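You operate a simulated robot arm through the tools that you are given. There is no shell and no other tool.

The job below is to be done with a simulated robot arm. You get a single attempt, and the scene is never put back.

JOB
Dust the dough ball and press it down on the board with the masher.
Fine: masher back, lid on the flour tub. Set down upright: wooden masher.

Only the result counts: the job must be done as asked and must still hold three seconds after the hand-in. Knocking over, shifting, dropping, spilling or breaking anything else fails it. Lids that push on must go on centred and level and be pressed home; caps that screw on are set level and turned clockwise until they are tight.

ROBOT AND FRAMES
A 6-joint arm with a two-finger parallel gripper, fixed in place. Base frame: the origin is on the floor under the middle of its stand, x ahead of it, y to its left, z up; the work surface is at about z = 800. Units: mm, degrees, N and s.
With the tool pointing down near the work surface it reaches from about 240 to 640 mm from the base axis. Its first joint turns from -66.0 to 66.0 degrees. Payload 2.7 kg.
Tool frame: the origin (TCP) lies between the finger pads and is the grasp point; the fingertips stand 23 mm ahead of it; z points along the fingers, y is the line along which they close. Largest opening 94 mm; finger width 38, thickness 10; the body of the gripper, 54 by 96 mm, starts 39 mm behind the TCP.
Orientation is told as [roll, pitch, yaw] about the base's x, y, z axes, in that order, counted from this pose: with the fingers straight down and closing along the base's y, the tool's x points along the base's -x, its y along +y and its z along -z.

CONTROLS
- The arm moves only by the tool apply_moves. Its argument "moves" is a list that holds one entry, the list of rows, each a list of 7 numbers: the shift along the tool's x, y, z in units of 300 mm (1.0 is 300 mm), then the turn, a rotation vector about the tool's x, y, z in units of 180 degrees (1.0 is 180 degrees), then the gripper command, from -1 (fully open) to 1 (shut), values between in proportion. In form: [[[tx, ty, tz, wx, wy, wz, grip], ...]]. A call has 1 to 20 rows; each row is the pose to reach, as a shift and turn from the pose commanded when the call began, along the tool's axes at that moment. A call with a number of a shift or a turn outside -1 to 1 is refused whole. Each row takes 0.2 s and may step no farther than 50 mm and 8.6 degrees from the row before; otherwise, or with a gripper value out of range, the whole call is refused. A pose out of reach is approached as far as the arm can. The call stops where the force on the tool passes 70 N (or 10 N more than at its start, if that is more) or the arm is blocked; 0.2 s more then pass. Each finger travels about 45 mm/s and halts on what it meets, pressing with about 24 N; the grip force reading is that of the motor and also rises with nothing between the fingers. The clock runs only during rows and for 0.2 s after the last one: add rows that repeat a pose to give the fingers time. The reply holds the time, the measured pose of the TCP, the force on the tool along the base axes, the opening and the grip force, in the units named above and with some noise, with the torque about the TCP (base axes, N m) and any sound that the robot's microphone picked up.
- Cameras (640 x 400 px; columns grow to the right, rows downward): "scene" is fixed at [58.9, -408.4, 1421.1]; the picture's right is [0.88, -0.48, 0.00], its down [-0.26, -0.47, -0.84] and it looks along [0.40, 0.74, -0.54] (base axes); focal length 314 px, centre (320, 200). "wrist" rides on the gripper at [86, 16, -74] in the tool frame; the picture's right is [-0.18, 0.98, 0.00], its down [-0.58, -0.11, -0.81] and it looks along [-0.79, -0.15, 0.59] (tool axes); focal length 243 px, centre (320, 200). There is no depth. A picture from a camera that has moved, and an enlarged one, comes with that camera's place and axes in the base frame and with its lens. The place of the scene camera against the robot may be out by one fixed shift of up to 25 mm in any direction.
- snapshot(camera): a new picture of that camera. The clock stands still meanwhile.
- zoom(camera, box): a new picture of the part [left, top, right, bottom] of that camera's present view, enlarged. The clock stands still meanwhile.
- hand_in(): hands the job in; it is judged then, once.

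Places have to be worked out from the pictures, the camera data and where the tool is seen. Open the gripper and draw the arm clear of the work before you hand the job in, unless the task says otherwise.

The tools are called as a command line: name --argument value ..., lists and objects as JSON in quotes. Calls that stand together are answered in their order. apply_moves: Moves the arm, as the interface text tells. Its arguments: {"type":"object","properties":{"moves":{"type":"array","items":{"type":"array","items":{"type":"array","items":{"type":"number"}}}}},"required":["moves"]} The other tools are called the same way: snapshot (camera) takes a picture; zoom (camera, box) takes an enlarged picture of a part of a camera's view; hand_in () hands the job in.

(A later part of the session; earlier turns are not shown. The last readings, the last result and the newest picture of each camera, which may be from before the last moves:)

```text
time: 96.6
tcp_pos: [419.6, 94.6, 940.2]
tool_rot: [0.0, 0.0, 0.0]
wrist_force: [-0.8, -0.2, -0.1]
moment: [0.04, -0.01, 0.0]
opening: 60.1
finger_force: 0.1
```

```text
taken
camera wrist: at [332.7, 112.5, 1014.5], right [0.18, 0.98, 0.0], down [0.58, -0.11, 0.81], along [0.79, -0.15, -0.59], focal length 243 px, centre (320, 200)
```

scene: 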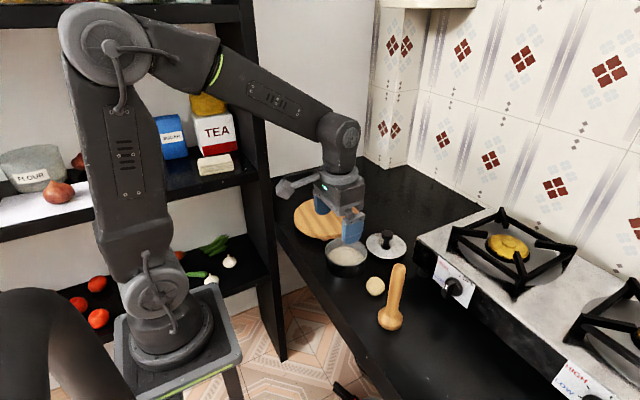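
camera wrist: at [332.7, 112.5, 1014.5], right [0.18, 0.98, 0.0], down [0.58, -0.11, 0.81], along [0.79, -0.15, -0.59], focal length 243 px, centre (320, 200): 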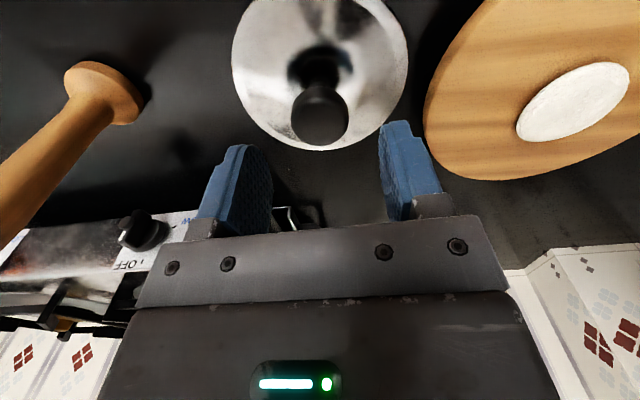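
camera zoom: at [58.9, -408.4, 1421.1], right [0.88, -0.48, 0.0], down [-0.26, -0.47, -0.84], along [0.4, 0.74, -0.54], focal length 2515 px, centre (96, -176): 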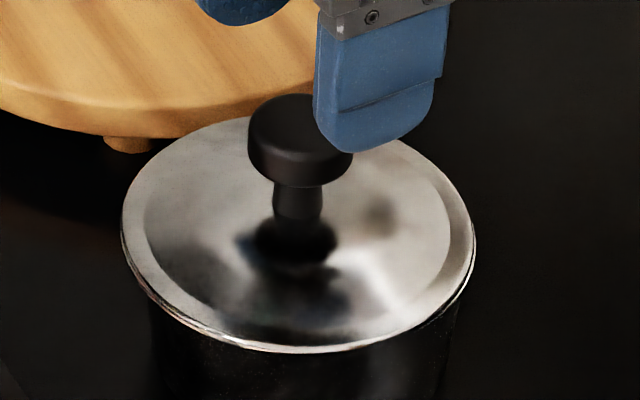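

The lid still rests ~2 mm off-centre and hasn't dropped. I'll regrip the knob now to lift it for an edge-on look.

apply_moves --moves '[[[0, 0, 0.06, 0, 0, 0, -0.28], [0, 0, 0.12, 0, 0, 0, -0.28], [0, 0, 0.165, 0, 0, 0, -0.28], [0, 0, 0.165, 0, 0, 0, 0], [0, 0, 0.165, 0, 0, 0, 0.3], [0, 0, 0.165, 0, 0, 0, 0.7], [0, 0, 0.165, 0, 0, 0, 0.7], [0, 0, 0.165, 0, 0, 0, 0.7], [0, 0, 0.14, 0, 0, 0, 0.7], [0, 0, 0.06, 0, 0, 0, 0.7], [0, 0, -0.05, 0, 0, 0, 0.7], [0, 0, -0.17, 0, 0, 0, 0.7], [0, 0, -0.3, 0, 0, 0, 0.7], [0, 0, -0.43, 0, 0, 0, 0.7], [0, 0, -0.56, 0, 0, 0, 0.7], [0, 0, -0.69, 0, 0, 0, 0.7], [0, 0, -0.82, 0, 0, 0, 0.7], [0, 0, -0.93, 0, 0, 0, 0.7], [0, 0, -1.0, 0, 0, 0, 0.7], [0, 0, -1.0, 0, 0, 0, 0.7]]]'

snapshot --camera "scene"

```text
time: 100.8
tcp_pos: [416.9, 94.3, 1240.2]
tool_rot: [0.0, 0.1, 0.1]
wrist_force: [0.6, 0.4, 0.2]
moment: [0.02, 0.01, -0.01]
opening: 32.9
finger_force: 24.8
```

```text
taken
```

scene: 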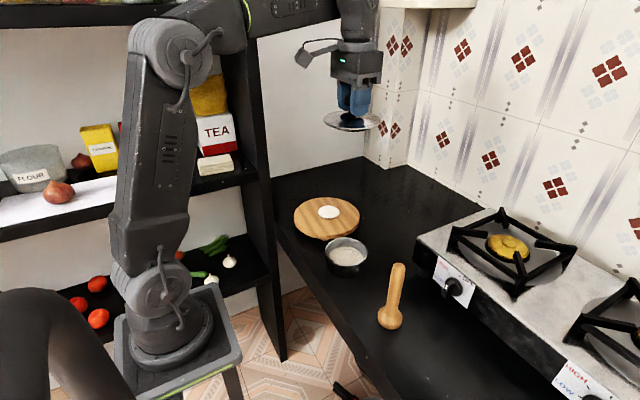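

The lid is up near camera height. Zooming in on its edge-on profile.

zoom --camera "scene" --box '[315, 95, 387, 145]'

zoom --camera "scene" --box '[318, 105, 350, 140]'

zoom --camera "scene" --box '[315, 232, 380, 282]'

```text
8.00 times, centred on (351, 120) of scene
camera zoom: at [58.9, -408.4, 1421.1], right [0.88, -0.48, 0.0], down [-0.26, -0.47, -0.84], along [0.4, 0.74, -0.54], focal length 2515 px, centre (72, 840)
```

zoom: 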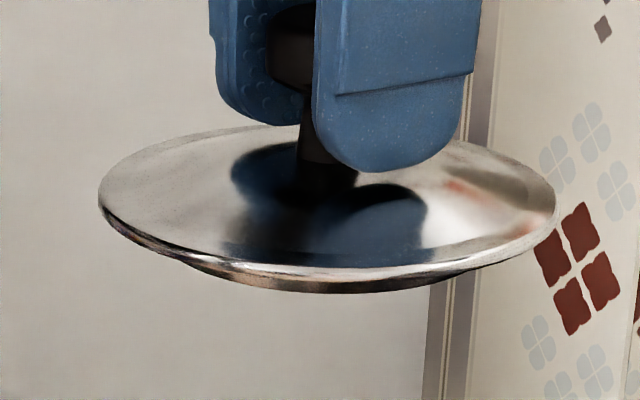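

```text
11.43 times, centred on (334, 122) of scene
camera zoom: at [58.9, -408.4, 1421.1], right [0.88, -0.48, 0.0], down [-0.26, -0.47, -0.84], along [0.4, 0.74, -0.54], focal length 3593 px, centre (160, 1086)
```

zoom: 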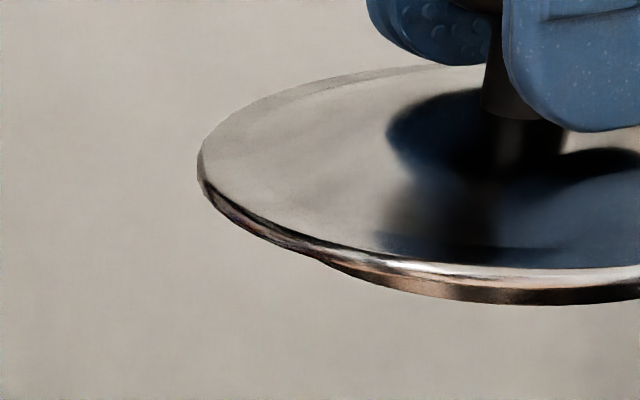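

```text
8.00 times, centred on (348, 257) of scene
camera zoom: at [58.9, -408.4, 1421.1], right [0.88, -0.48, 0.0], down [-0.26, -0.47, -0.84], along [0.4, 0.74, -0.54], focal length 2515 px, centre (100, -256)
```

zoom: 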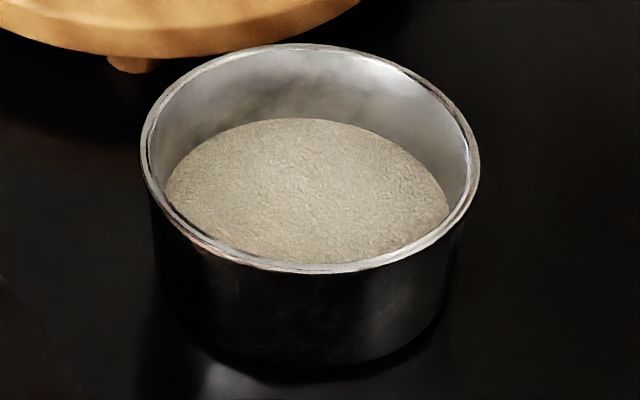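

The profile shows a plug below the flange (r ≈ 47–52, ~8 mm deep), so it must drop ~3–4 mm further into the tub; it was hanging up because of a small offset. I'll check how the lid sits in the grip now.

zoom --camera "wrist" --box '[200, 0, 440, 160]'

zoom --camera "wrist" --box '[200, 80, 440, 240]'

zoom --camera "scene" --box '[322, 108, 382, 138]'

```text
2.50 times, centred on (320, 80) of wrist
camera zoom: at [330.9, 111.7, 1314.9], right [0.18, 0.98, 0.0], down [0.58, -0.11, 0.81], along [0.79, -0.15, -0.59], focal length 606 px, centre (320, 500)
```

zoom: 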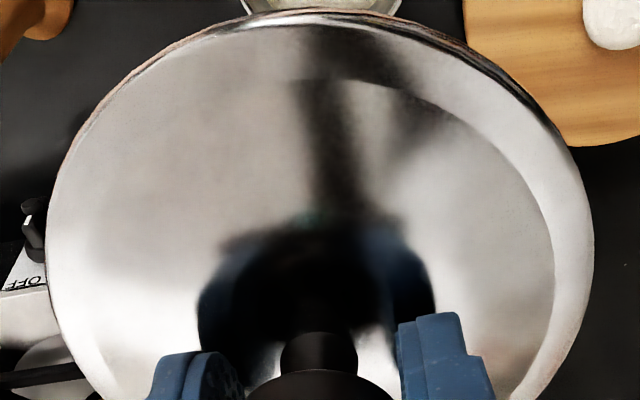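

```text
2.50 times, centred on (320, 160) of wrist
camera zoom: at [330.9, 111.7, 1314.9], right [0.18, 0.98, 0.0], down [0.58, -0.11, 0.81], along [0.79, -0.15, -0.59], focal length 606 px, centre (320, 300)
```

zoom: 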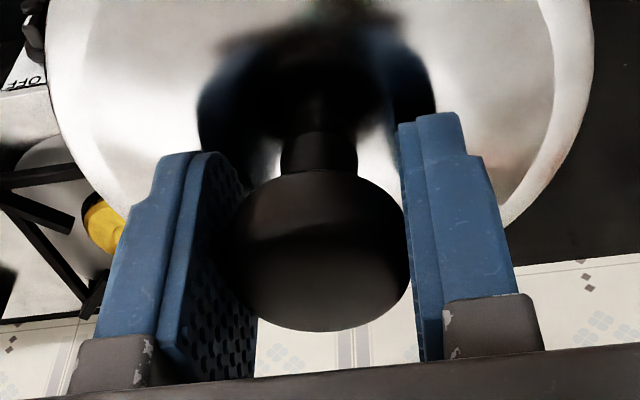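

```text
10.67 times, centred on (352, 123) of scene
camera zoom: at [58.9, -408.4, 1421.1], right [0.88, -0.48, 0.0], down [-0.26, -0.47, -0.84], along [0.4, 0.74, -0.54], focal length 3353 px, centre (-21, 1021)
```

zoom: 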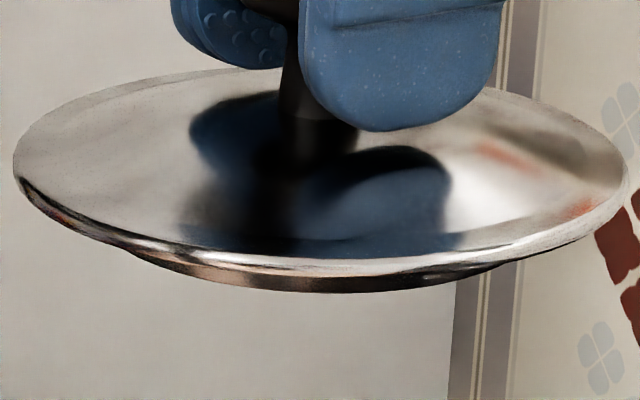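

I want to check whether the tub itself moved, by comparing the same zoom box as earlier.

zoom --camera "scene" --box '[318, 222, 378, 272]'

zoom --camera "scene" --box '[270, 180, 450, 340]'

```text
8.00 times, centred on (348, 247) of scene
camera zoom: at [58.9, -408.4, 1421.1], right [0.88, -0.48, 0.0], down [-0.26, -0.47, -0.84], along [0.4, 0.74, -0.54], focal length 2515 px, centre (96, -176)
```

zoom: 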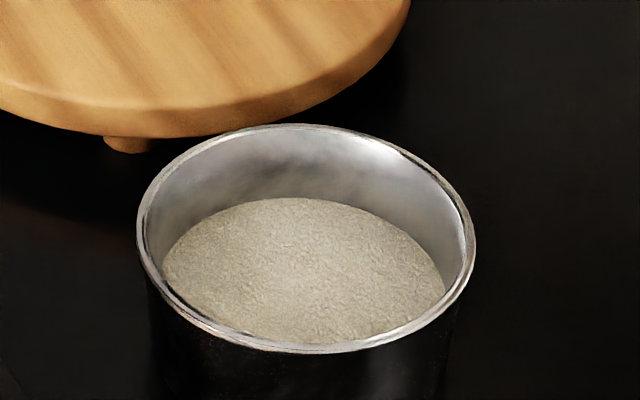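

```text
2.50 times, centred on (360, 260) of scene
camera zoom: at [58.9, -408.4, 1421.1], right [0.88, -0.48, 0.0], down [-0.26, -0.47, -0.84], along [0.4, 0.74, -0.54], focal length 786 px, centre (220, 50)
```

zoom: 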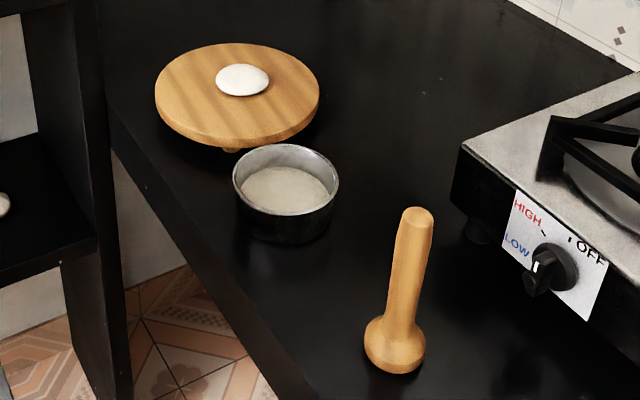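

The tub hasn't moved appreciably. I'll check the lid's tilt in the current grip with tight zooms of its left and right edges.

zoom --camera "scene" --box '[320, 112, 340, 128]'

zoom --camera "scene" --box '[364, 112, 384, 128]'

```text
16.00 times, centred on (330, 120) of scene
camera zoom: at [58.9, -408.4, 1421.1], right [0.88, -0.48, 0.0], down [-0.26, -0.47, -0.84], along [0.4, 0.74, -0.54], focal length 5030 px, centre (160, 1480)
```

zoom: 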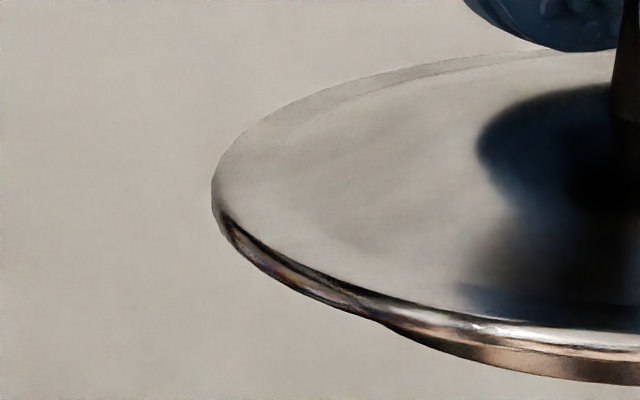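

```text
16.00 times, centred on (374, 120) of scene
camera zoom: at [58.9, -408.4, 1421.1], right [0.88, -0.48, 0.0], down [-0.26, -0.47, -0.84], along [0.4, 0.74, -0.54], focal length 5030 px, centre (-544, 1480)
```

zoom: 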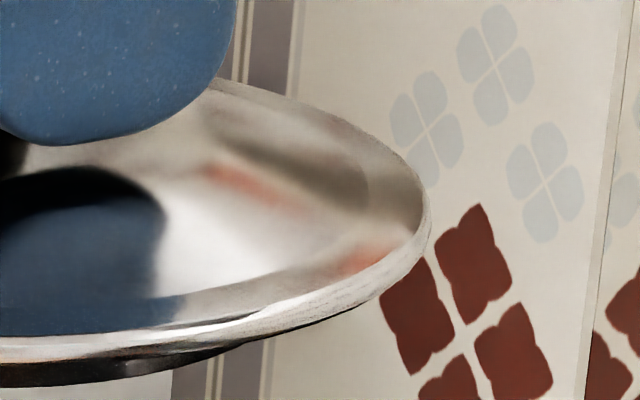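

Tilt is below 1°, fine. I'll lower back over the tub (target lid centre ≈ (422,96.3)), first most of the way.

apply_moves --moves '[[[-0.005, 0.001, 0.1, 0, 0, 0, 0.7], [-0.01, 0.002, 0.22, 0, 0, 0, 0.7], [-0.017, 0.0027, 0.35, 0, 0, 0, 0.7], [-0.017, 0.0027, 0.48, 0, 0, 0, 0.7], [-0.017, 0.0027, 0.61, 0, 0, 0, 0.7], [-0.017, 0.0027, 0.74, 0, 0, 0, 0.7], [-0.017, 0.0027, 0.86, 0, 0, 0, 0.7], [-0.017, 0.0027, 0.95, 0, 0, 0, 0.7], [-0.017, 0.0027, 1.0, 0, 0, 0, 0.7], [-0.017, 0.0027, 1.0, 0, 0, 0, 0.7]]]'

zoom --camera "wrist" --box '[200, 0, 440, 160]'

zoom --camera "scene" --box '[318, 222, 378, 272]'

```text
time: 103.0
tcp_pos: [423.1, 95.7, 940.0]
tool_rot: [0.0, 0.0, 0.1]
wrist_force: [-0.3, 0.0, -0.1]
moment: [0.02, -0.01, 0.03]
opening: 32.9
finger_force: 24.1
```

```text
2.50 times, centred on (320, 80) of wrist
camera zoom: at [337.1, 112.5, 1014.8], right [0.18, 0.98, 0.0], down [0.58, -0.11, 0.81], along [0.79, -0.15, -0.59], focal length 606 px, centre (320, 500)
```

zoom: 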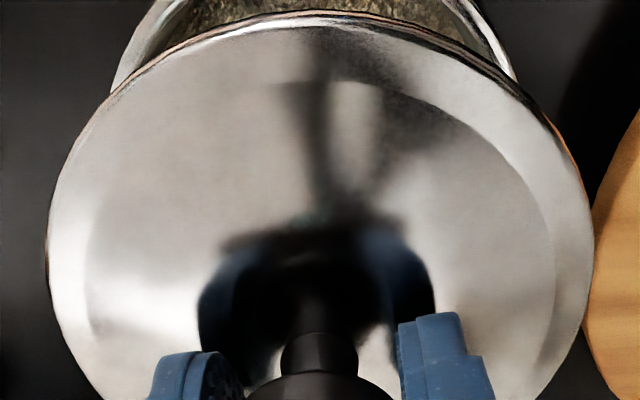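

```text
8.00 times, centred on (348, 247) of scene
camera zoom: at [58.9, -408.4, 1421.1], right [0.88, -0.48, 0.0], down [-0.26, -0.47, -0.84], along [0.4, 0.74, -0.54], focal length 2515 px, centre (96, -176)
```

zoom: 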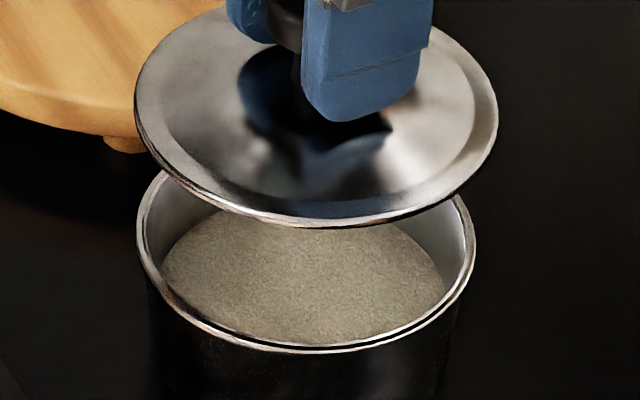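

Scene geometry suggests the lid may need up to ~2 mm more along +y. I'll lower to just above contact with a +0.8 mm y correction, then search with force feedback.

apply_moves --moves '[[[0, 0.0027, 0.04, 0, 0, 0, 0.7], [0, 0.0027, 0.09, 0, 0, 0, 0.7], [0, 0.0027, 0.13, 0, 0, 0, 0.7], [0, 0.0027, 0.155, 0, 0, 0, 0.7], [0, 0.0027, 0.165, 0, 0, 0, 0.7], [0, 0.0027, 0.165, 0, 0, 0, 0.7]]]'

zoom --camera "wrist" --box '[200, 0, 440, 160]'

zoom --camera "scene" --box '[318, 222, 378, 272]'

```text
time: 104.4
tcp_pos: [423.3, 96.2, 890.6]
tool_rot: [0.1, 0.0, 0.1]
wrist_force: [0.0, -0.4, -1.1]
moment: [0.03, -0.01, -0.01]
opening: 32.7
finger_force: 23.5
```

```text
2.50 times, centred on (320, 80) of wrist
camera zoom: at [337.2, 113.7, 965.2], right [0.18, 0.98, 0.0], down [0.58, -0.11, 0.81], along [0.79, -0.15, -0.59], focal length 606 px, centre (320, 500)
```

zoom: 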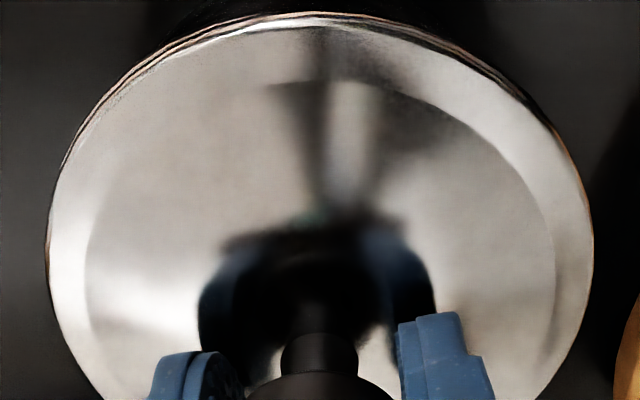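

```text
8.00 times, centred on (348, 247) of scene
camera zoom: at [58.9, -408.4, 1421.1], right [0.88, -0.48, 0.0], down [-0.26, -0.47, -0.84], along [0.4, 0.74, -0.54], focal length 2515 px, centre (96, -176)
```

zoom: 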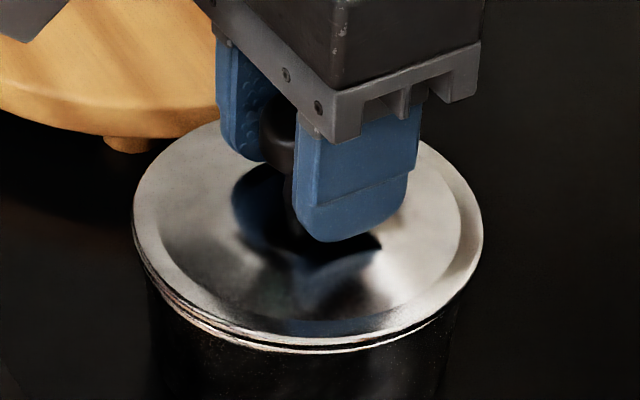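

The seam now looks more symmetric in the scene view. Lowering 2 mm to read the contact force.

apply_moves --moves '[[[0, 0, 0.004, 0, 0, 0, 0.7], [0, 0, 0.007, 0, 0, 0, 0.7], [0, 0, 0.007, 0, 0, 0, 0.7]]]'

zoom --camera "scene" --box '[318, 222, 378, 272]'

```text
time: 105.2
tcp_pos: [423.8, 96.2, 890.7]
tool_rot: [0.1, -0.1, 0.0]
wrist_force: [-4.5, -0.7, 17.2]
moment: [-0.14, 0.12, -0.07]
opening: 32.9
finger_force: 24.4
```

```text
8.00 times, centred on (348, 247) of scene
camera zoom: at [58.5, -408.4, 1421.1], right [0.88, -0.48, 0.0], down [-0.26, -0.47, -0.84], along [0.4, 0.74, -0.54], focal length 2515 px, centre (96, -176)
```

zoom: 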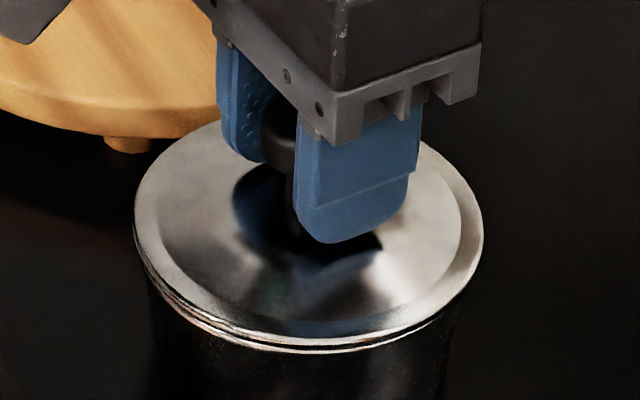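

Contact again at ~17 N, fairly balanced. Let me zoom into the seam in this centred position to see the actual gap.

zoom --camera "scene" --box '[332, 252, 360, 270]'

zoom --camera "scene" --box '[320, 244, 346, 268]'

zoom --camera "scene" --box '[346, 244, 372, 268]'

zoom --camera "wrist" --box '[200, 0, 440, 160]'

```text
16.00 times, centred on (346, 261) of scene
camera zoom: at [58.5, -408.4, 1421.1], right [0.88, -0.48, 0.0], down [-0.26, -0.47, -0.84], along [0.4, 0.74, -0.54], focal length 5030 px, centre (-96, -776)
```

zoom: 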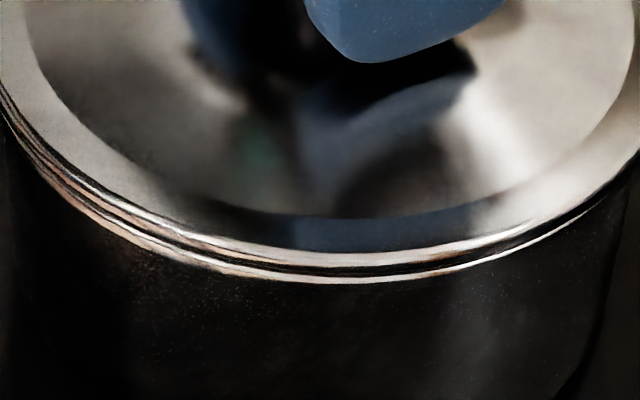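

```text
16.00 times, centred on (333, 256) of scene
camera zoom: at [58.5, -408.4, 1421.1], right [0.88, -0.48, 0.0], down [-0.26, -0.47, -0.84], along [0.4, 0.74, -0.54], focal length 5030 px, centre (112, -696)
```

zoom: 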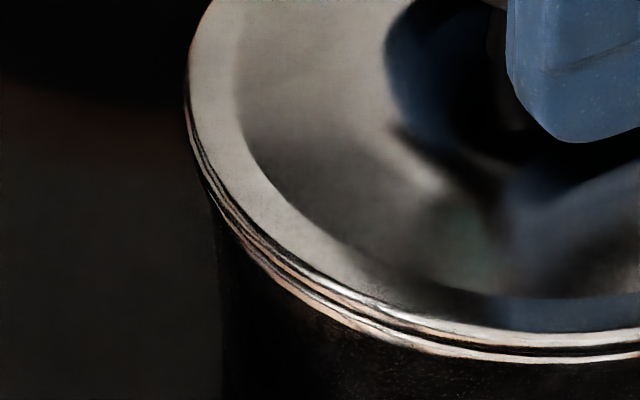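

```text
16.00 times, centred on (359, 256) of scene
camera zoom: at [58.5, -408.4, 1421.1], right [0.88, -0.48, 0.0], down [-0.26, -0.47, -0.84], along [0.4, 0.74, -0.54], focal length 5030 px, centre (-304, -696)
```

zoom: 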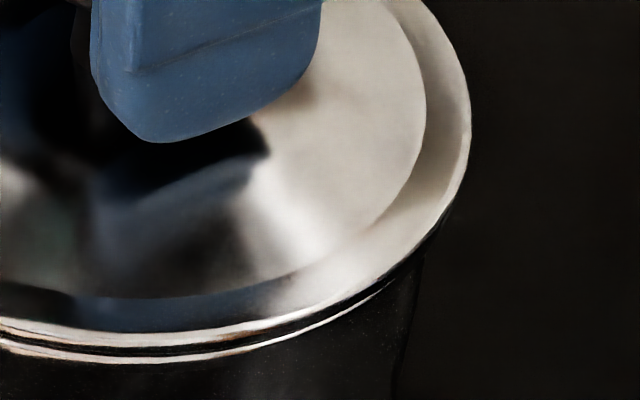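

```text
2.50 times, centred on (320, 80) of wrist
camera zoom: at [337.2, 113.7, 964.5], right [0.18, 0.98, 0.0], down [0.58, -0.11, 0.81], along [0.79, -0.15, -0.59], focal length 606 px, centre (320, 500)
```

zoom: 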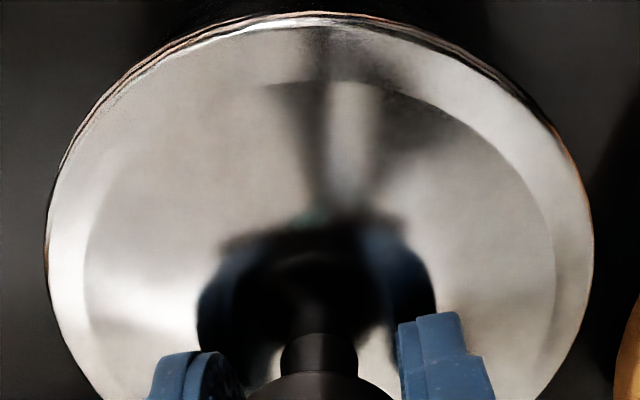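

The seam suggests the plug's bottom edge is still sitting on the rim. I'll probe for the drop-in position: lift 1.5 mm, shift, lower to the same height, and compare the contact force. First probe: (−1.0,−1.0) mm.

apply_moves --moves '[[[0, 0, -0.006, 0, 0, 0, 0.7], [0.0033, -0.0033, -0.006, 0, 0, 0, 0.7], [0.0033, -0.0033, -0.006, 0, 0, 0, 0.7], [0.0033, -0.0033, 0, 0, 0, 0, 0.7], [0.0033, -0.0033, 0, 0, 0, 0, 0.7]]]'

zoom --camera "wrist" --box '[200, 0, 440, 160]'

```text
time: 106.4
tcp_pos: [422.9, 95.1, 890.6]
tool_rot: [0.0, -0.1, 0.0]
wrist_force: [-4.8, -0.6, 16.6]
moment: [-0.15, 0.06, -0.09]
opening: 32.8
finger_force: 24.2
```

```text
2.50 times, centred on (320, 80) of wrist
camera zoom: at [336.2, 112.7, 964.0], right [0.18, 0.98, 0.0], down [0.58, -0.11, 0.81], along [0.79, -0.15, -0.59], focal length 606 px, centre (320, 500)
```

zoom: 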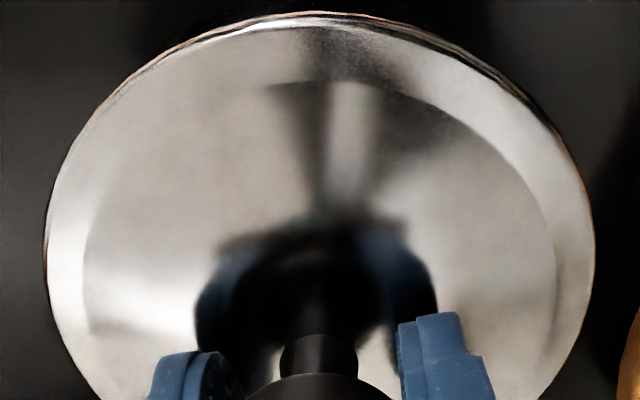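

The force is unchanged (16.6 N), i.e. the contact is flat. One more probe with a larger shift (−2.5,+1) mm to tell plug-on-rim from flange-on-rim.

apply_moves --moves '[[[0, 0, -0.006, 0, 0, 0, 0.7], [0.0083, 0.0033, -0.006, 0, 0, 0, 0.7], [0.0083, 0.0033, -0.006, 0, 0, 0, 0.7], [0.0083, 0.0033, 0, 0, 0, 0, 0.7], [0.0083, 0.0033, 0, 0, 0, 0, 0.7]]]'

zoom --camera "scene" --box '[318, 222, 378, 272]'

zoom --camera "wrist" --box '[200, 0, 440, 160]'

```text
time: 107.6
tcp_pos: [420.0, 96.6, 889.7]
tool_rot: [0.0, -0.1, 0.1]
wrist_force: [-2.2, -0.3, 5.6]
moment: [-0.12, -0.07, -0.07]
opening: 33.0
finger_force: 24.1
```

```text
8.00 times, centred on (348, 247) of scene
camera zoom: at [58.7, -408.4, 1421.1], right [0.88, -0.48, 0.0], down [-0.26, -0.47, -0.84], along [0.4, 0.74, -0.54], focal length 2515 px, centre (96, -176)
```

zoom: 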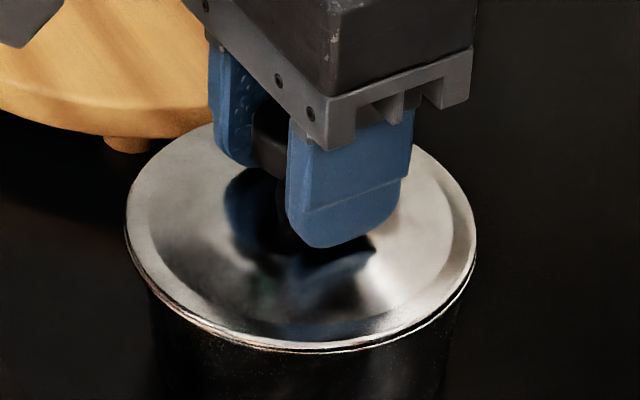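

```text
2.50 times, centred on (320, 80) of wrist
camera zoom: at [334.4, 113.6, 964.0], right [0.18, 0.98, 0.0], down [0.58, -0.11, 0.81], along [0.79, -0.15, -0.59], focal length 606 px, centre (320, 500)
```

zoom: 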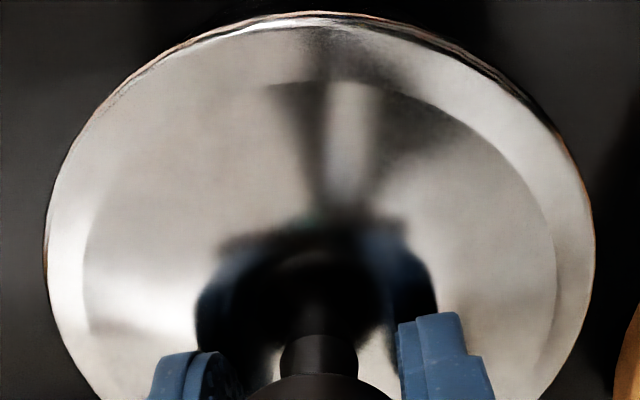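

The force dropped to 5.6 N, so the lid sits lower toward (−x,+y). I'll continue in that direction by another (−1.2,+0.6) mm, lowering slightly more.

apply_moves --moves '[[[0, 0, -0.004, 0, 0, 0, 0.7], [0.004, 0.002, -0.004, 0, 0, 0, 0.7], [0.004, 0.002, 0, 0, 0, 0, 0.7], [0.004, 0.002, 0.002, 0, 0, 0, 0.7], [0.004, 0.002, 0.002, 0, 0, 0, 0.7]]]'

zoom --camera "scene" --box '[318, 222, 378, 272]'

zoom --camera "wrist" --box '[200, 0, 440, 160]'

```text
time: 108.8
tcp_pos: [419.3, 97.3, 889.9]
tool_rot: [0.0, -0.2, 0.1]
wrist_force: [-2.0, -2.2, 17.7]
moment: [-0.15, 0.0, -0.09]
opening: 33.1
finger_force: 23.8
```

```text
8.00 times, centred on (348, 247) of scene
camera zoom: at [58.6, -408.5, 1421.1], right [0.88, -0.48, 0.0], down [-0.26, -0.47, -0.84], along [0.4, 0.74, -0.54], focal length 2515 px, centre (96, -176)
```

zoom: 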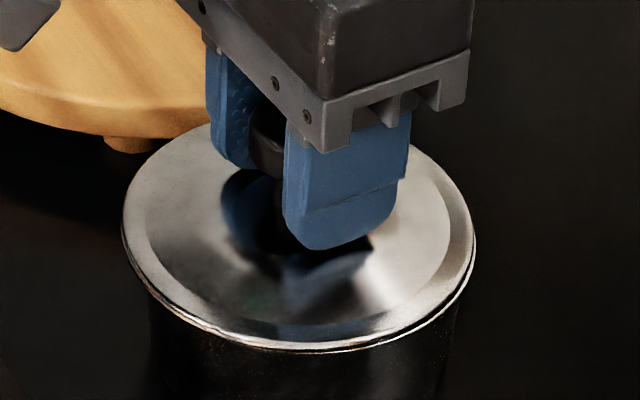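

```text
2.50 times, centred on (320, 80) of wrist
camera zoom: at [333.4, 114.0, 963.0], right [0.18, 0.98, 0.0], down [0.58, -0.11, 0.81], along [0.79, -0.15, -0.59], focal length 606 px, centre (320, 500)
```

zoom: 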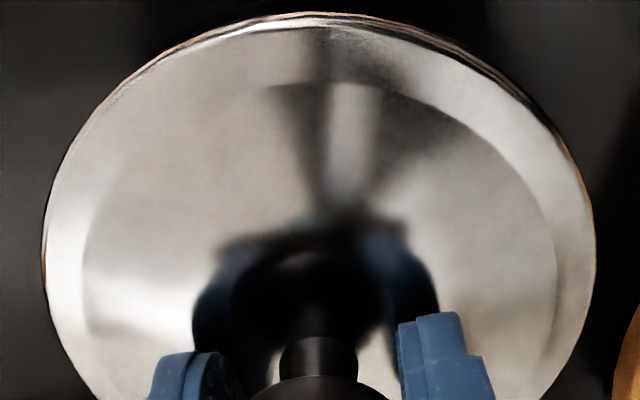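

Contact height barely depends on lateral position, so I need the lid's exact profile. I'll lift it to the scene camera's height (TCP ≈ 1430) for a true edge-on view.

apply_moves --moves '[[[0, 0, -0.02, 0, 0, 0, 0.8], [0, 0, -0.08, 0, 0, 0, 0.8], [0, 0, -0.18, 0, 0, 0, 0.8], [0, 0, -0.3, 0, 0, 0, 0.8], [0, 0, -0.43, 0, 0, 0, 0.8], [0, 0, -0.56, 0, 0, 0, 0.8], [0, 0, -0.69, 0, 0, 0, 0.8], [0, 0, -0.82, 0, 0, 0, 0.8], [0, 0, -0.93, 0, 0, 0, 0.8], [0, 0, -1.0, 0, 0, 0, 0.8], [0, 0, -1.0, 0, 0, 0, 0.8]]]'

apply_moves --moves '[[[0, 0, -0.1, 0, 0, 0, 0.8], [0, 0, -0.22, 0, 0, 0, 0.8], [0, 0, -0.34, 0, 0, 0, 0.8], [0, 0, -0.46, 0, 0, 0, 0.8], [0, 0, -0.58, 0, 0, 0, 0.8], [0, 0, -0.68, 0, 0, 0, 0.8], [0, 0, -0.73, 0, 0, 0, 0.8], [0, 0, -0.73, 0, 0, 0, 0.8]]]'

snapshot --camera "scene"

```text
time: 111.2
tcp_pos: [419.0, 97.0, 1188.2]
tool_rot: [0.0, 0.0, 0.1]
wrist_force: [0.2, 0.0, -1.6]
moment: [0.0, 0.0, 0.01]
opening: 33.0
finger_force: 23.6
```

```text
time: 113.0
tcp_pos: [392.8, 91.4, 1337.4]
tool_rot: [0.1, -0.2, 0.0]
wrist_force: [0.5, -0.7, 0.0]
moment: [-0.02, -0.01, 0.0]
opening: 32.8
finger_force: 24.0
out of reach, approached as far as the arm can: row 5, 6, 7, 8
```

```text
taken
```

scene: 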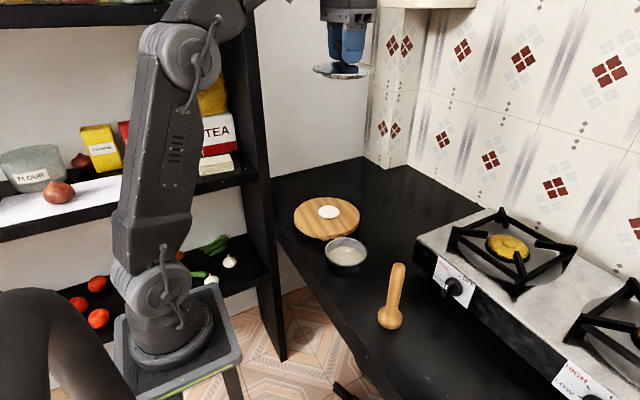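

The arm stopped at its limit (TCP 1337), with the lid nearly edge-on. Zooming on the profile.

zoom --camera "scene" --box '[308, 50, 378, 90]'

zoom --camera "scene" --box '[310, 60, 345, 84]'

zoom --camera "scene" --box '[342, 60, 377, 84]'

```text
9.14 times, centred on (343, 70) of scene
camera zoom: at [58.9, -408.4, 1421.1], right [0.88, -0.48, 0.0], down [-0.26, -0.47, -0.84], along [0.4, 0.74, -0.54], focal length 2874 px, centre (110, 1389)
```

zoom: 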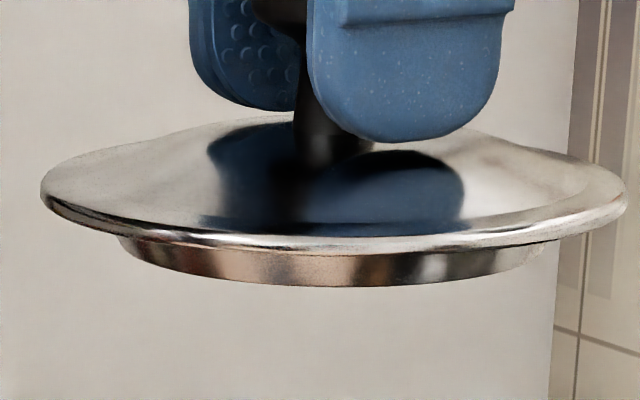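

```text
16.00 times, centred on (328, 72) of scene
camera zoom: at [58.9, -408.4, 1421.1], right [0.88, -0.48, 0.0], down [-0.26, -0.47, -0.84], along [0.4, 0.74, -0.54], focal length 5030 px, centre (200, 2248)
```

zoom: 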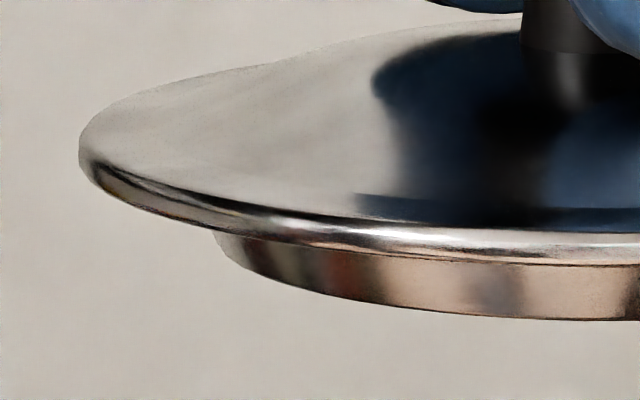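

```text
16.00 times, centred on (360, 72) of scene
camera zoom: at [58.9, -408.4, 1421.1], right [0.88, -0.48, 0.0], down [-0.26, -0.47, -0.84], along [0.4, 0.74, -0.54], focal length 5030 px, centre (-312, 2248)
```

zoom: 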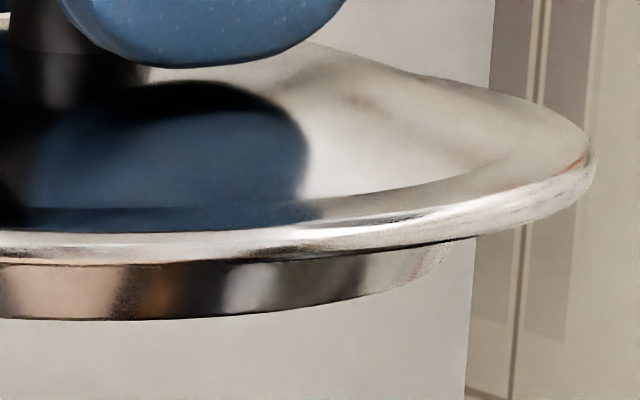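

The profile is now clear: a rounded flange with a straight cylindrical plug (r ≈ 43, ~9 mm deep) well inside the tub's opening, so the flange simply has to rest on the rim. I'll bring the lid back down, first checking where the commanded pose is after the reach limit.

apply_moves --moves '[[[0, 0, 0.1, 0, 0, 0, 0.8], [0, 0, 0.2, 0, 0, 0, 0.8], [0, 0, 0.3, 0, 0, 0, 0.8], [0, 0, 0.4, 0, 0, 0, 0.8], [0, 0, 0.4, 0, 0, 0, 0.8]]]'

```text
time: 114.2
tcp_pos: [395.4, 93.4, 1215.7]
tool_rot: [0.0, -0.1, 0.1]
wrist_force: [0.6, 0.0, -0.8]
moment: [-0.01, 0.01, 0.01]
opening: 32.8
finger_force: 23.6
```

The commanded pose equals the clipped one. Next I move over the tub centre and down to TCP ≈ 935.

apply_moves --moves '[[[-0.03, 0.002, 0.1, 0, 0, 0, 0.8], [-0.06, 0.004, 0.22, 0, 0, 0, 0.8], [-0.09, 0.0067, 0.34, 0, 0, 0, 0.8], [-0.09, 0.0067, 0.47, 0, 0, 0, 0.8], [-0.09, 0.0067, 0.6, 0, 0, 0, 0.8], [-0.09, 0.0067, 0.72, 0, 0, 0, 0.8], [-0.09, 0.0067, 0.83, 0, 0, 0, 0.8], [-0.09, 0.0067, 0.91, 0, 0, 0, 0.8], [-0.09, 0.0067, 0.9357, 0, 0, 0, 0.8], [-0.09, 0.0067, 0.9357, 0, 0, 0, 0.8]]]'

zoom --camera "wrist" --box '[200, 0, 440, 160]'

zoom --camera "scene" --box '[318, 222, 378, 272]'

```text
time: 116.4
tcp_pos: [422.1, 93.1, 934.4]
tool_rot: [0.0, 0.0, 0.1]
wrist_force: [-0.7, -0.3, -0.7]
moment: [-0.03, 0.0, 0.02]
opening: 32.7
finger_force: 24.1
```

```text
2.50 times, centred on (320, 80) of wrist
camera zoom: at [335.9, 111.9, 1009.0], right [0.18, 0.98, 0.0], down [0.58, -0.11, 0.81], along [0.79, -0.15, -0.59], focal length 606 px, centre (320, 500)
```

zoom: 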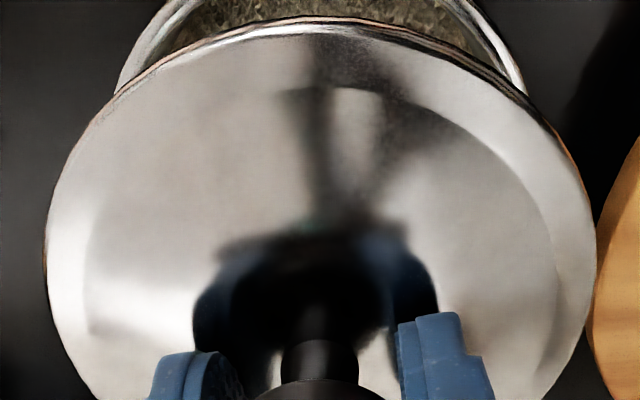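

```text
8.00 times, centred on (348, 247) of scene
camera zoom: at [58.9, -408.4, 1421.1], right [0.88, -0.48, 0.0], down [-0.26, -0.47, -0.84], along [0.4, 0.74, -0.54], focal length 2515 px, centre (96, -176)
```

zoom: 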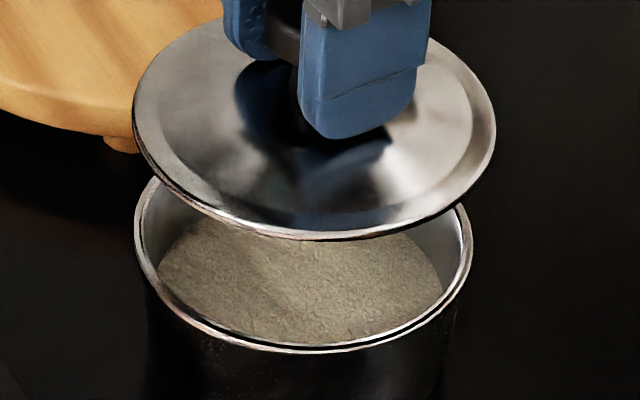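

The lid is about 1.2 mm right of the tub in the scene and well centred in y. I'll shift (−1.0,+0.4) and lower to just above the rim.

apply_moves --moves '[[[0.0033, 0.0013, 0.04, 0, 0, 0, 0.8], [0.0033, 0.0013, 0.09, 0, 0, 0, 0.8], [0.0033, 0.0013, 0.125, 0, 0, 0, 0.8], [0.0033, 0.0013, 0.14, 0, 0, 0, 0.8], [0.0033, 0.0013, 0.14, 0, 0, 0, 0.8]]]'

zoom --camera "wrist" --box '[200, 0, 440, 160]'

zoom --camera "scene" --box '[318, 222, 378, 272]'

```text
time: 117.6
tcp_pos: [421.1, 95.0, 893.5]
tool_rot: [0.0, 0.0, 0.2]
wrist_force: [0.1, 0.5, -0.8]
moment: [-0.01, -0.03, 0.0]
opening: 32.7
finger_force: 23.9
```

```text
2.50 times, centred on (320, 80) of wrist
camera zoom: at [335.1, 111.4, 967.6], right [0.18, 0.98, 0.0], down [0.58, -0.11, 0.81], along [0.79, -0.15, -0.59], focal length 606 px, centre (320, 500)
```

zoom: 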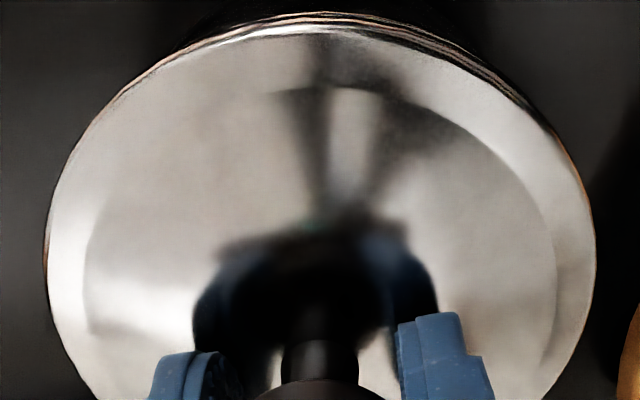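

```text
8.00 times, centred on (348, 247) of scene
camera zoom: at [58.9, -408.4, 1421.1], right [0.88, -0.48, 0.0], down [-0.26, -0.47, -0.84], along [0.4, 0.74, -0.54], focal length 2515 px, centre (96, -176)
```

zoom: 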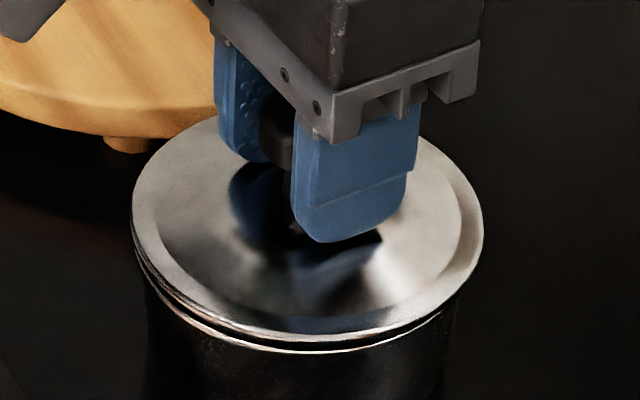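

Near side is well aligned; a small +0.8 mm in y (and −0.3 in x) remains. I'll apply that and lower to a light contact.

apply_moves --moves '[[[0.001, 0.0027, 0.004, 0, 0, 0, 0.8], [0.001, 0.0027, 0.01, 0, 0, 0, 0.8], [0.001, 0.0027, 0.015, 0, 0, 0, 0.8], [0.001, 0.0027, 0.015, 0, 0, 0, 0.8]]]'

zoom --camera "scene" --box '[318, 222, 378, 272]'

zoom --camera "wrist" --box '[200, 0, 440, 160]'

```text
time: 118.6
tcp_pos: [422.2, 94.8, 889.3]
tool_rot: [-0.1, -0.1, 0.0]
wrist_force: [-1.0, 0.0, 2.6]
moment: [-0.06, -0.11, 0.0]
opening: 32.8
finger_force: 24.5
```

```text
8.00 times, centred on (348, 247) of scene
camera zoom: at [58.8, -408.4, 1421.1], right [0.88, -0.48, 0.0], down [-0.26, -0.47, -0.84], along [0.4, 0.74, -0.54], focal length 2515 px, centre (96, -176)
```

zoom: 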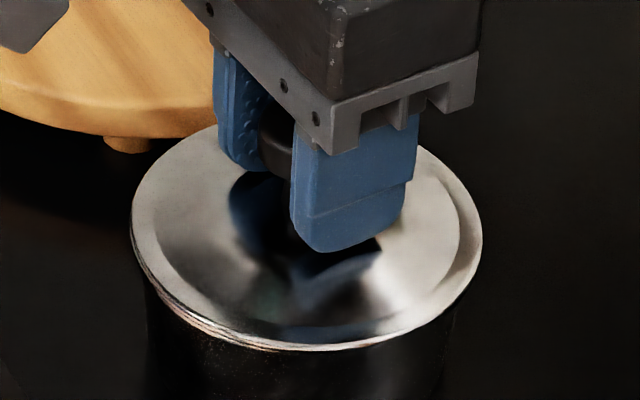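

```text
2.50 times, centred on (320, 80) of wrist
camera zoom: at [335.2, 111.8, 963.2], right [0.18, 0.98, 0.0], down [0.58, -0.11, 0.81], along [0.79, -0.15, -0.59], focal length 606 px, centre (320, 500)
```

zoom: 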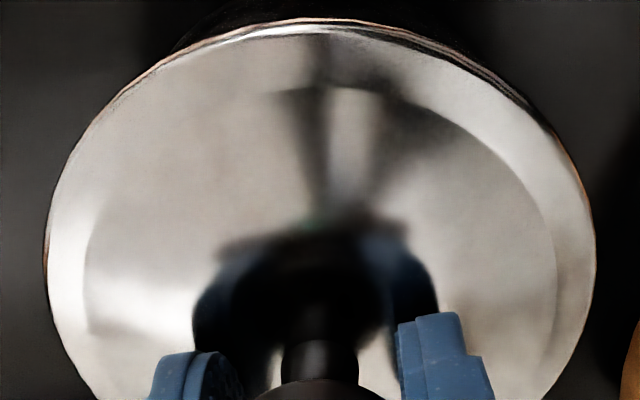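

Light contact (≈3.4 N). I'll release here, rise, and then view the seam from low down with the wrist camera.

apply_moves --moves '[[[0, 0, 0, 0, 0, 0, 0.32], [0, 0, 0, 0, 0, 0, 0.28], [0, 0, 0, 0, 0, 0, 0.2], [0, 0, 0, 0, 0, 0, 0], [0, 0, 0, 0, 0, 0, -0.28], [0, 0, 0, 0, 0, 0, -0.28], [0, 0, -0.04, 0, 0, 0, -0.28], [0, 0, -0.12, 0, 0, 0, -0.28], [0, 0, -0.22, 0, 0, 0, -0.28], [0, 0, -0.22, 0, 0, 0, -0.28]]]'

zoom --camera "scene" --box '[318, 222, 378, 272]'

```text
time: 120.8
tcp_pos: [421.3, 95.0, 953.6]
tool_rot: [0.0, 0.0, 0.1]
wrist_force: [-0.1, 0.7, -0.4]
moment: [0.0, 0.0, -0.04]
opening: 60.4
finger_force: 0.1
```

```text
8.00 times, centred on (348, 247) of scene
camera zoom: at [58.9, -408.4, 1421.1], right [0.88, -0.48, 0.0], down [-0.26, -0.47, -0.84], along [0.4, 0.74, -0.54], focal length 2515 px, centre (96, -176)
```

zoom: 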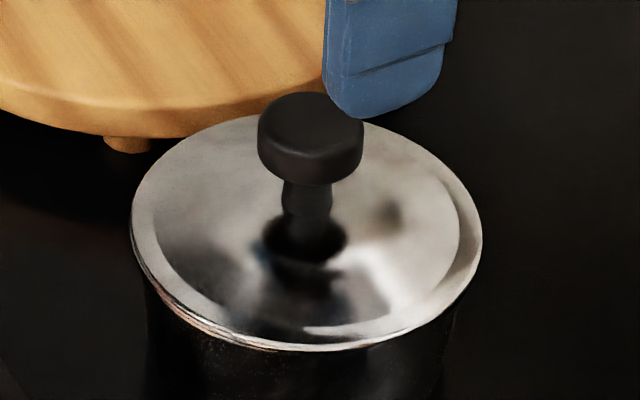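

The lid stayed put on release this time. I'll back off toward the base, tilt the tool 20° and look at the seam from a low angle with the wrist camera.

apply_moves --moves '[[[0.08, 0, 0, 0, 0, 0, -0.28], [0.2, 0, 0, 0, 0, 0, -0.28], [0.3, 0, 0, 0, 0, 0, -0.6], [0.35, 0, 0, 0, -0.03, 0, -1], [0.35, 0, 0.04, 0, -0.07, 0, -1], [0.35, 0, 0.12, 0, -0.111, 0, -1], [0.35, 0, 0.2, 0, -0.111, 0, -1], [0.35, 0, 0.277, 0, -0.111, 0, -1], [0.35, 0, 0.277, 0, -0.111, 0, -1]]]'

snapshot --camera "wrist"

```text
time: 122.8
tcp_pos: [317.4, 93.4, 870.2]
tool_rot: [0.3, -19.8, -0.8]
wrist_force: [-1.0, 0.4, -0.4]
moment: [-0.03, -0.02, -0.01]
opening: 94.2
finger_force: 0.1
out of reach, approached as far as the arm can: row 6, 7, 8
```

```text
taken
camera wrist: at [210.8, 112.1, 911.4], right [0.18, 0.98, 0.07], down [0.27, -0.11, 0.96], along [0.94, -0.16, -0.29], focal length 243 px, centre (320, 200)
```

wrist: 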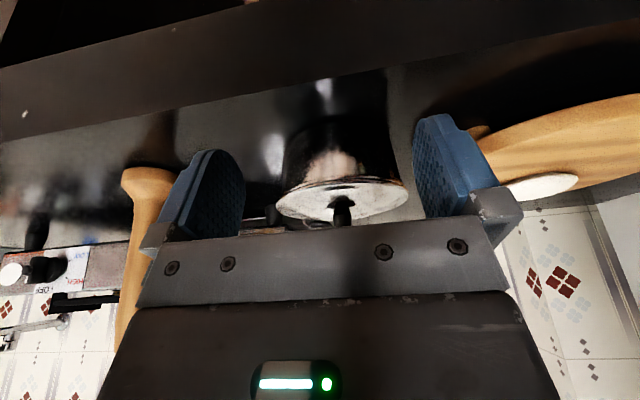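

Good low view (upside down). Zooming in on the seam.

zoom --camera "wrist" --box '[268, 110, 412, 226]'

zoom --camera "wrist" --box '[270, 165, 342, 215]'

zoom --camera "wrist" --box '[340, 160, 412, 210]'

```text
3.45 times, centred on (340, 168) of wrist
camera zoom: at [210.8, 112.1, 911.4], right [0.18, 0.98, 0.07], down [0.27, -0.11, 0.96], along [0.94, -0.16, -0.29], focal length 837 px, centre (251, 310)
```

zoom: 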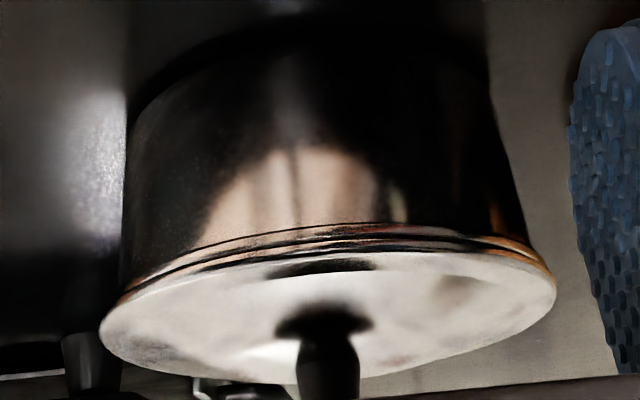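

```text
8.00 times, centred on (306, 190) of wrist
camera zoom: at [210.8, 112.1, 911.4], right [0.18, 0.98, 0.07], down [0.27, -0.11, 0.96], along [0.94, -0.16, -0.29], focal length 1941 px, centre (432, 280)
```

zoom: 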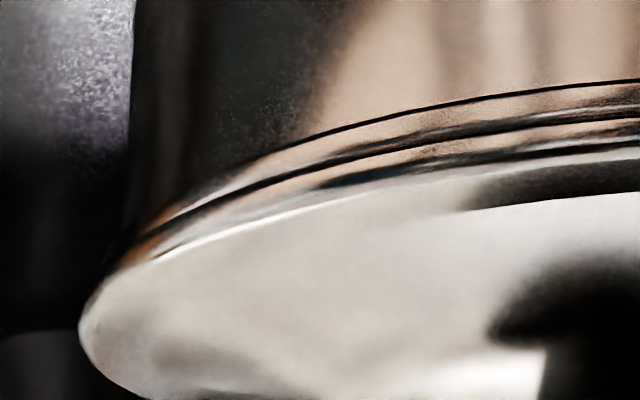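

```text
8.00 times, centred on (376, 185) of wrist
camera zoom: at [210.8, 112.1, 911.4], right [0.18, 0.98, 0.07], down [0.27, -0.11, 0.96], along [0.94, -0.16, -0.29], focal length 1941 px, centre (-128, 320)
```

zoom: 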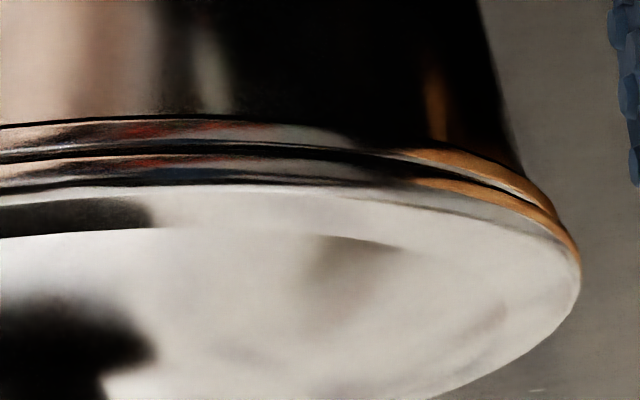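

The low view is decisive: the lid's flange band sits directly on the rim bead with only a thin, uniform line between, level and centred within ~0.5 mm in y. I'll rise, straighten the tool, and then give it a final centred press to be sure it's home.

apply_moves --moves '[[[-0.034, 0, -0.094, 0, 0, 0, -1], [-0.068, 0, -0.188, 0, 0, 0, -1], [-0.103, 0, -0.282, 0, 0, 0, -1], [-0.103, 0, -0.282, 0, 0.04, 0, -1], [-0.103, 0, -0.282, 0, 0.08, 0, -1], [-0.103, 0, -0.282, 0, 0.111, 0, -1], [-0.103, 0, -0.282, 0, 0.111, 0, -1]]]'

snapshot --camera "wrist"

```text
time: 124.4
tcp_pos: [317.5, 95.4, 962.5]
tool_rot: [0.1, 0.0, 0.1]
wrist_force: [0.2, -0.4, -0.4]
moment: [0.0, -0.02, 0.0]
opening: 94.2
finger_force: 0.0
out of reach, approached as far as the arm can: row 1, 2
```

```text
taken
camera wrist: at [230.7, 112.1, 1036.1], right [0.18, 0.98, 0.0], down [0.58, -0.11, 0.81], along [0.79, -0.15, -0.59], focal length 243 px, centre (320, 200)
```

wrist: 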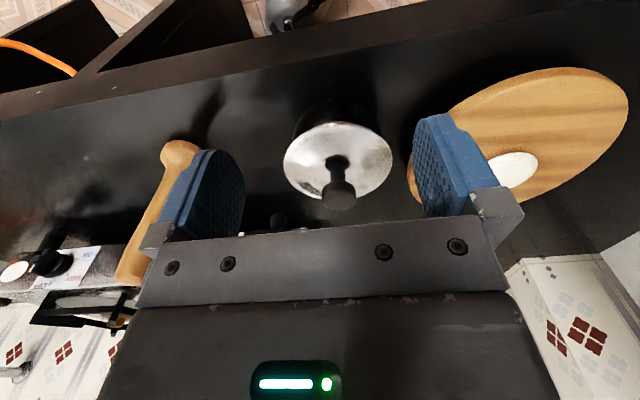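

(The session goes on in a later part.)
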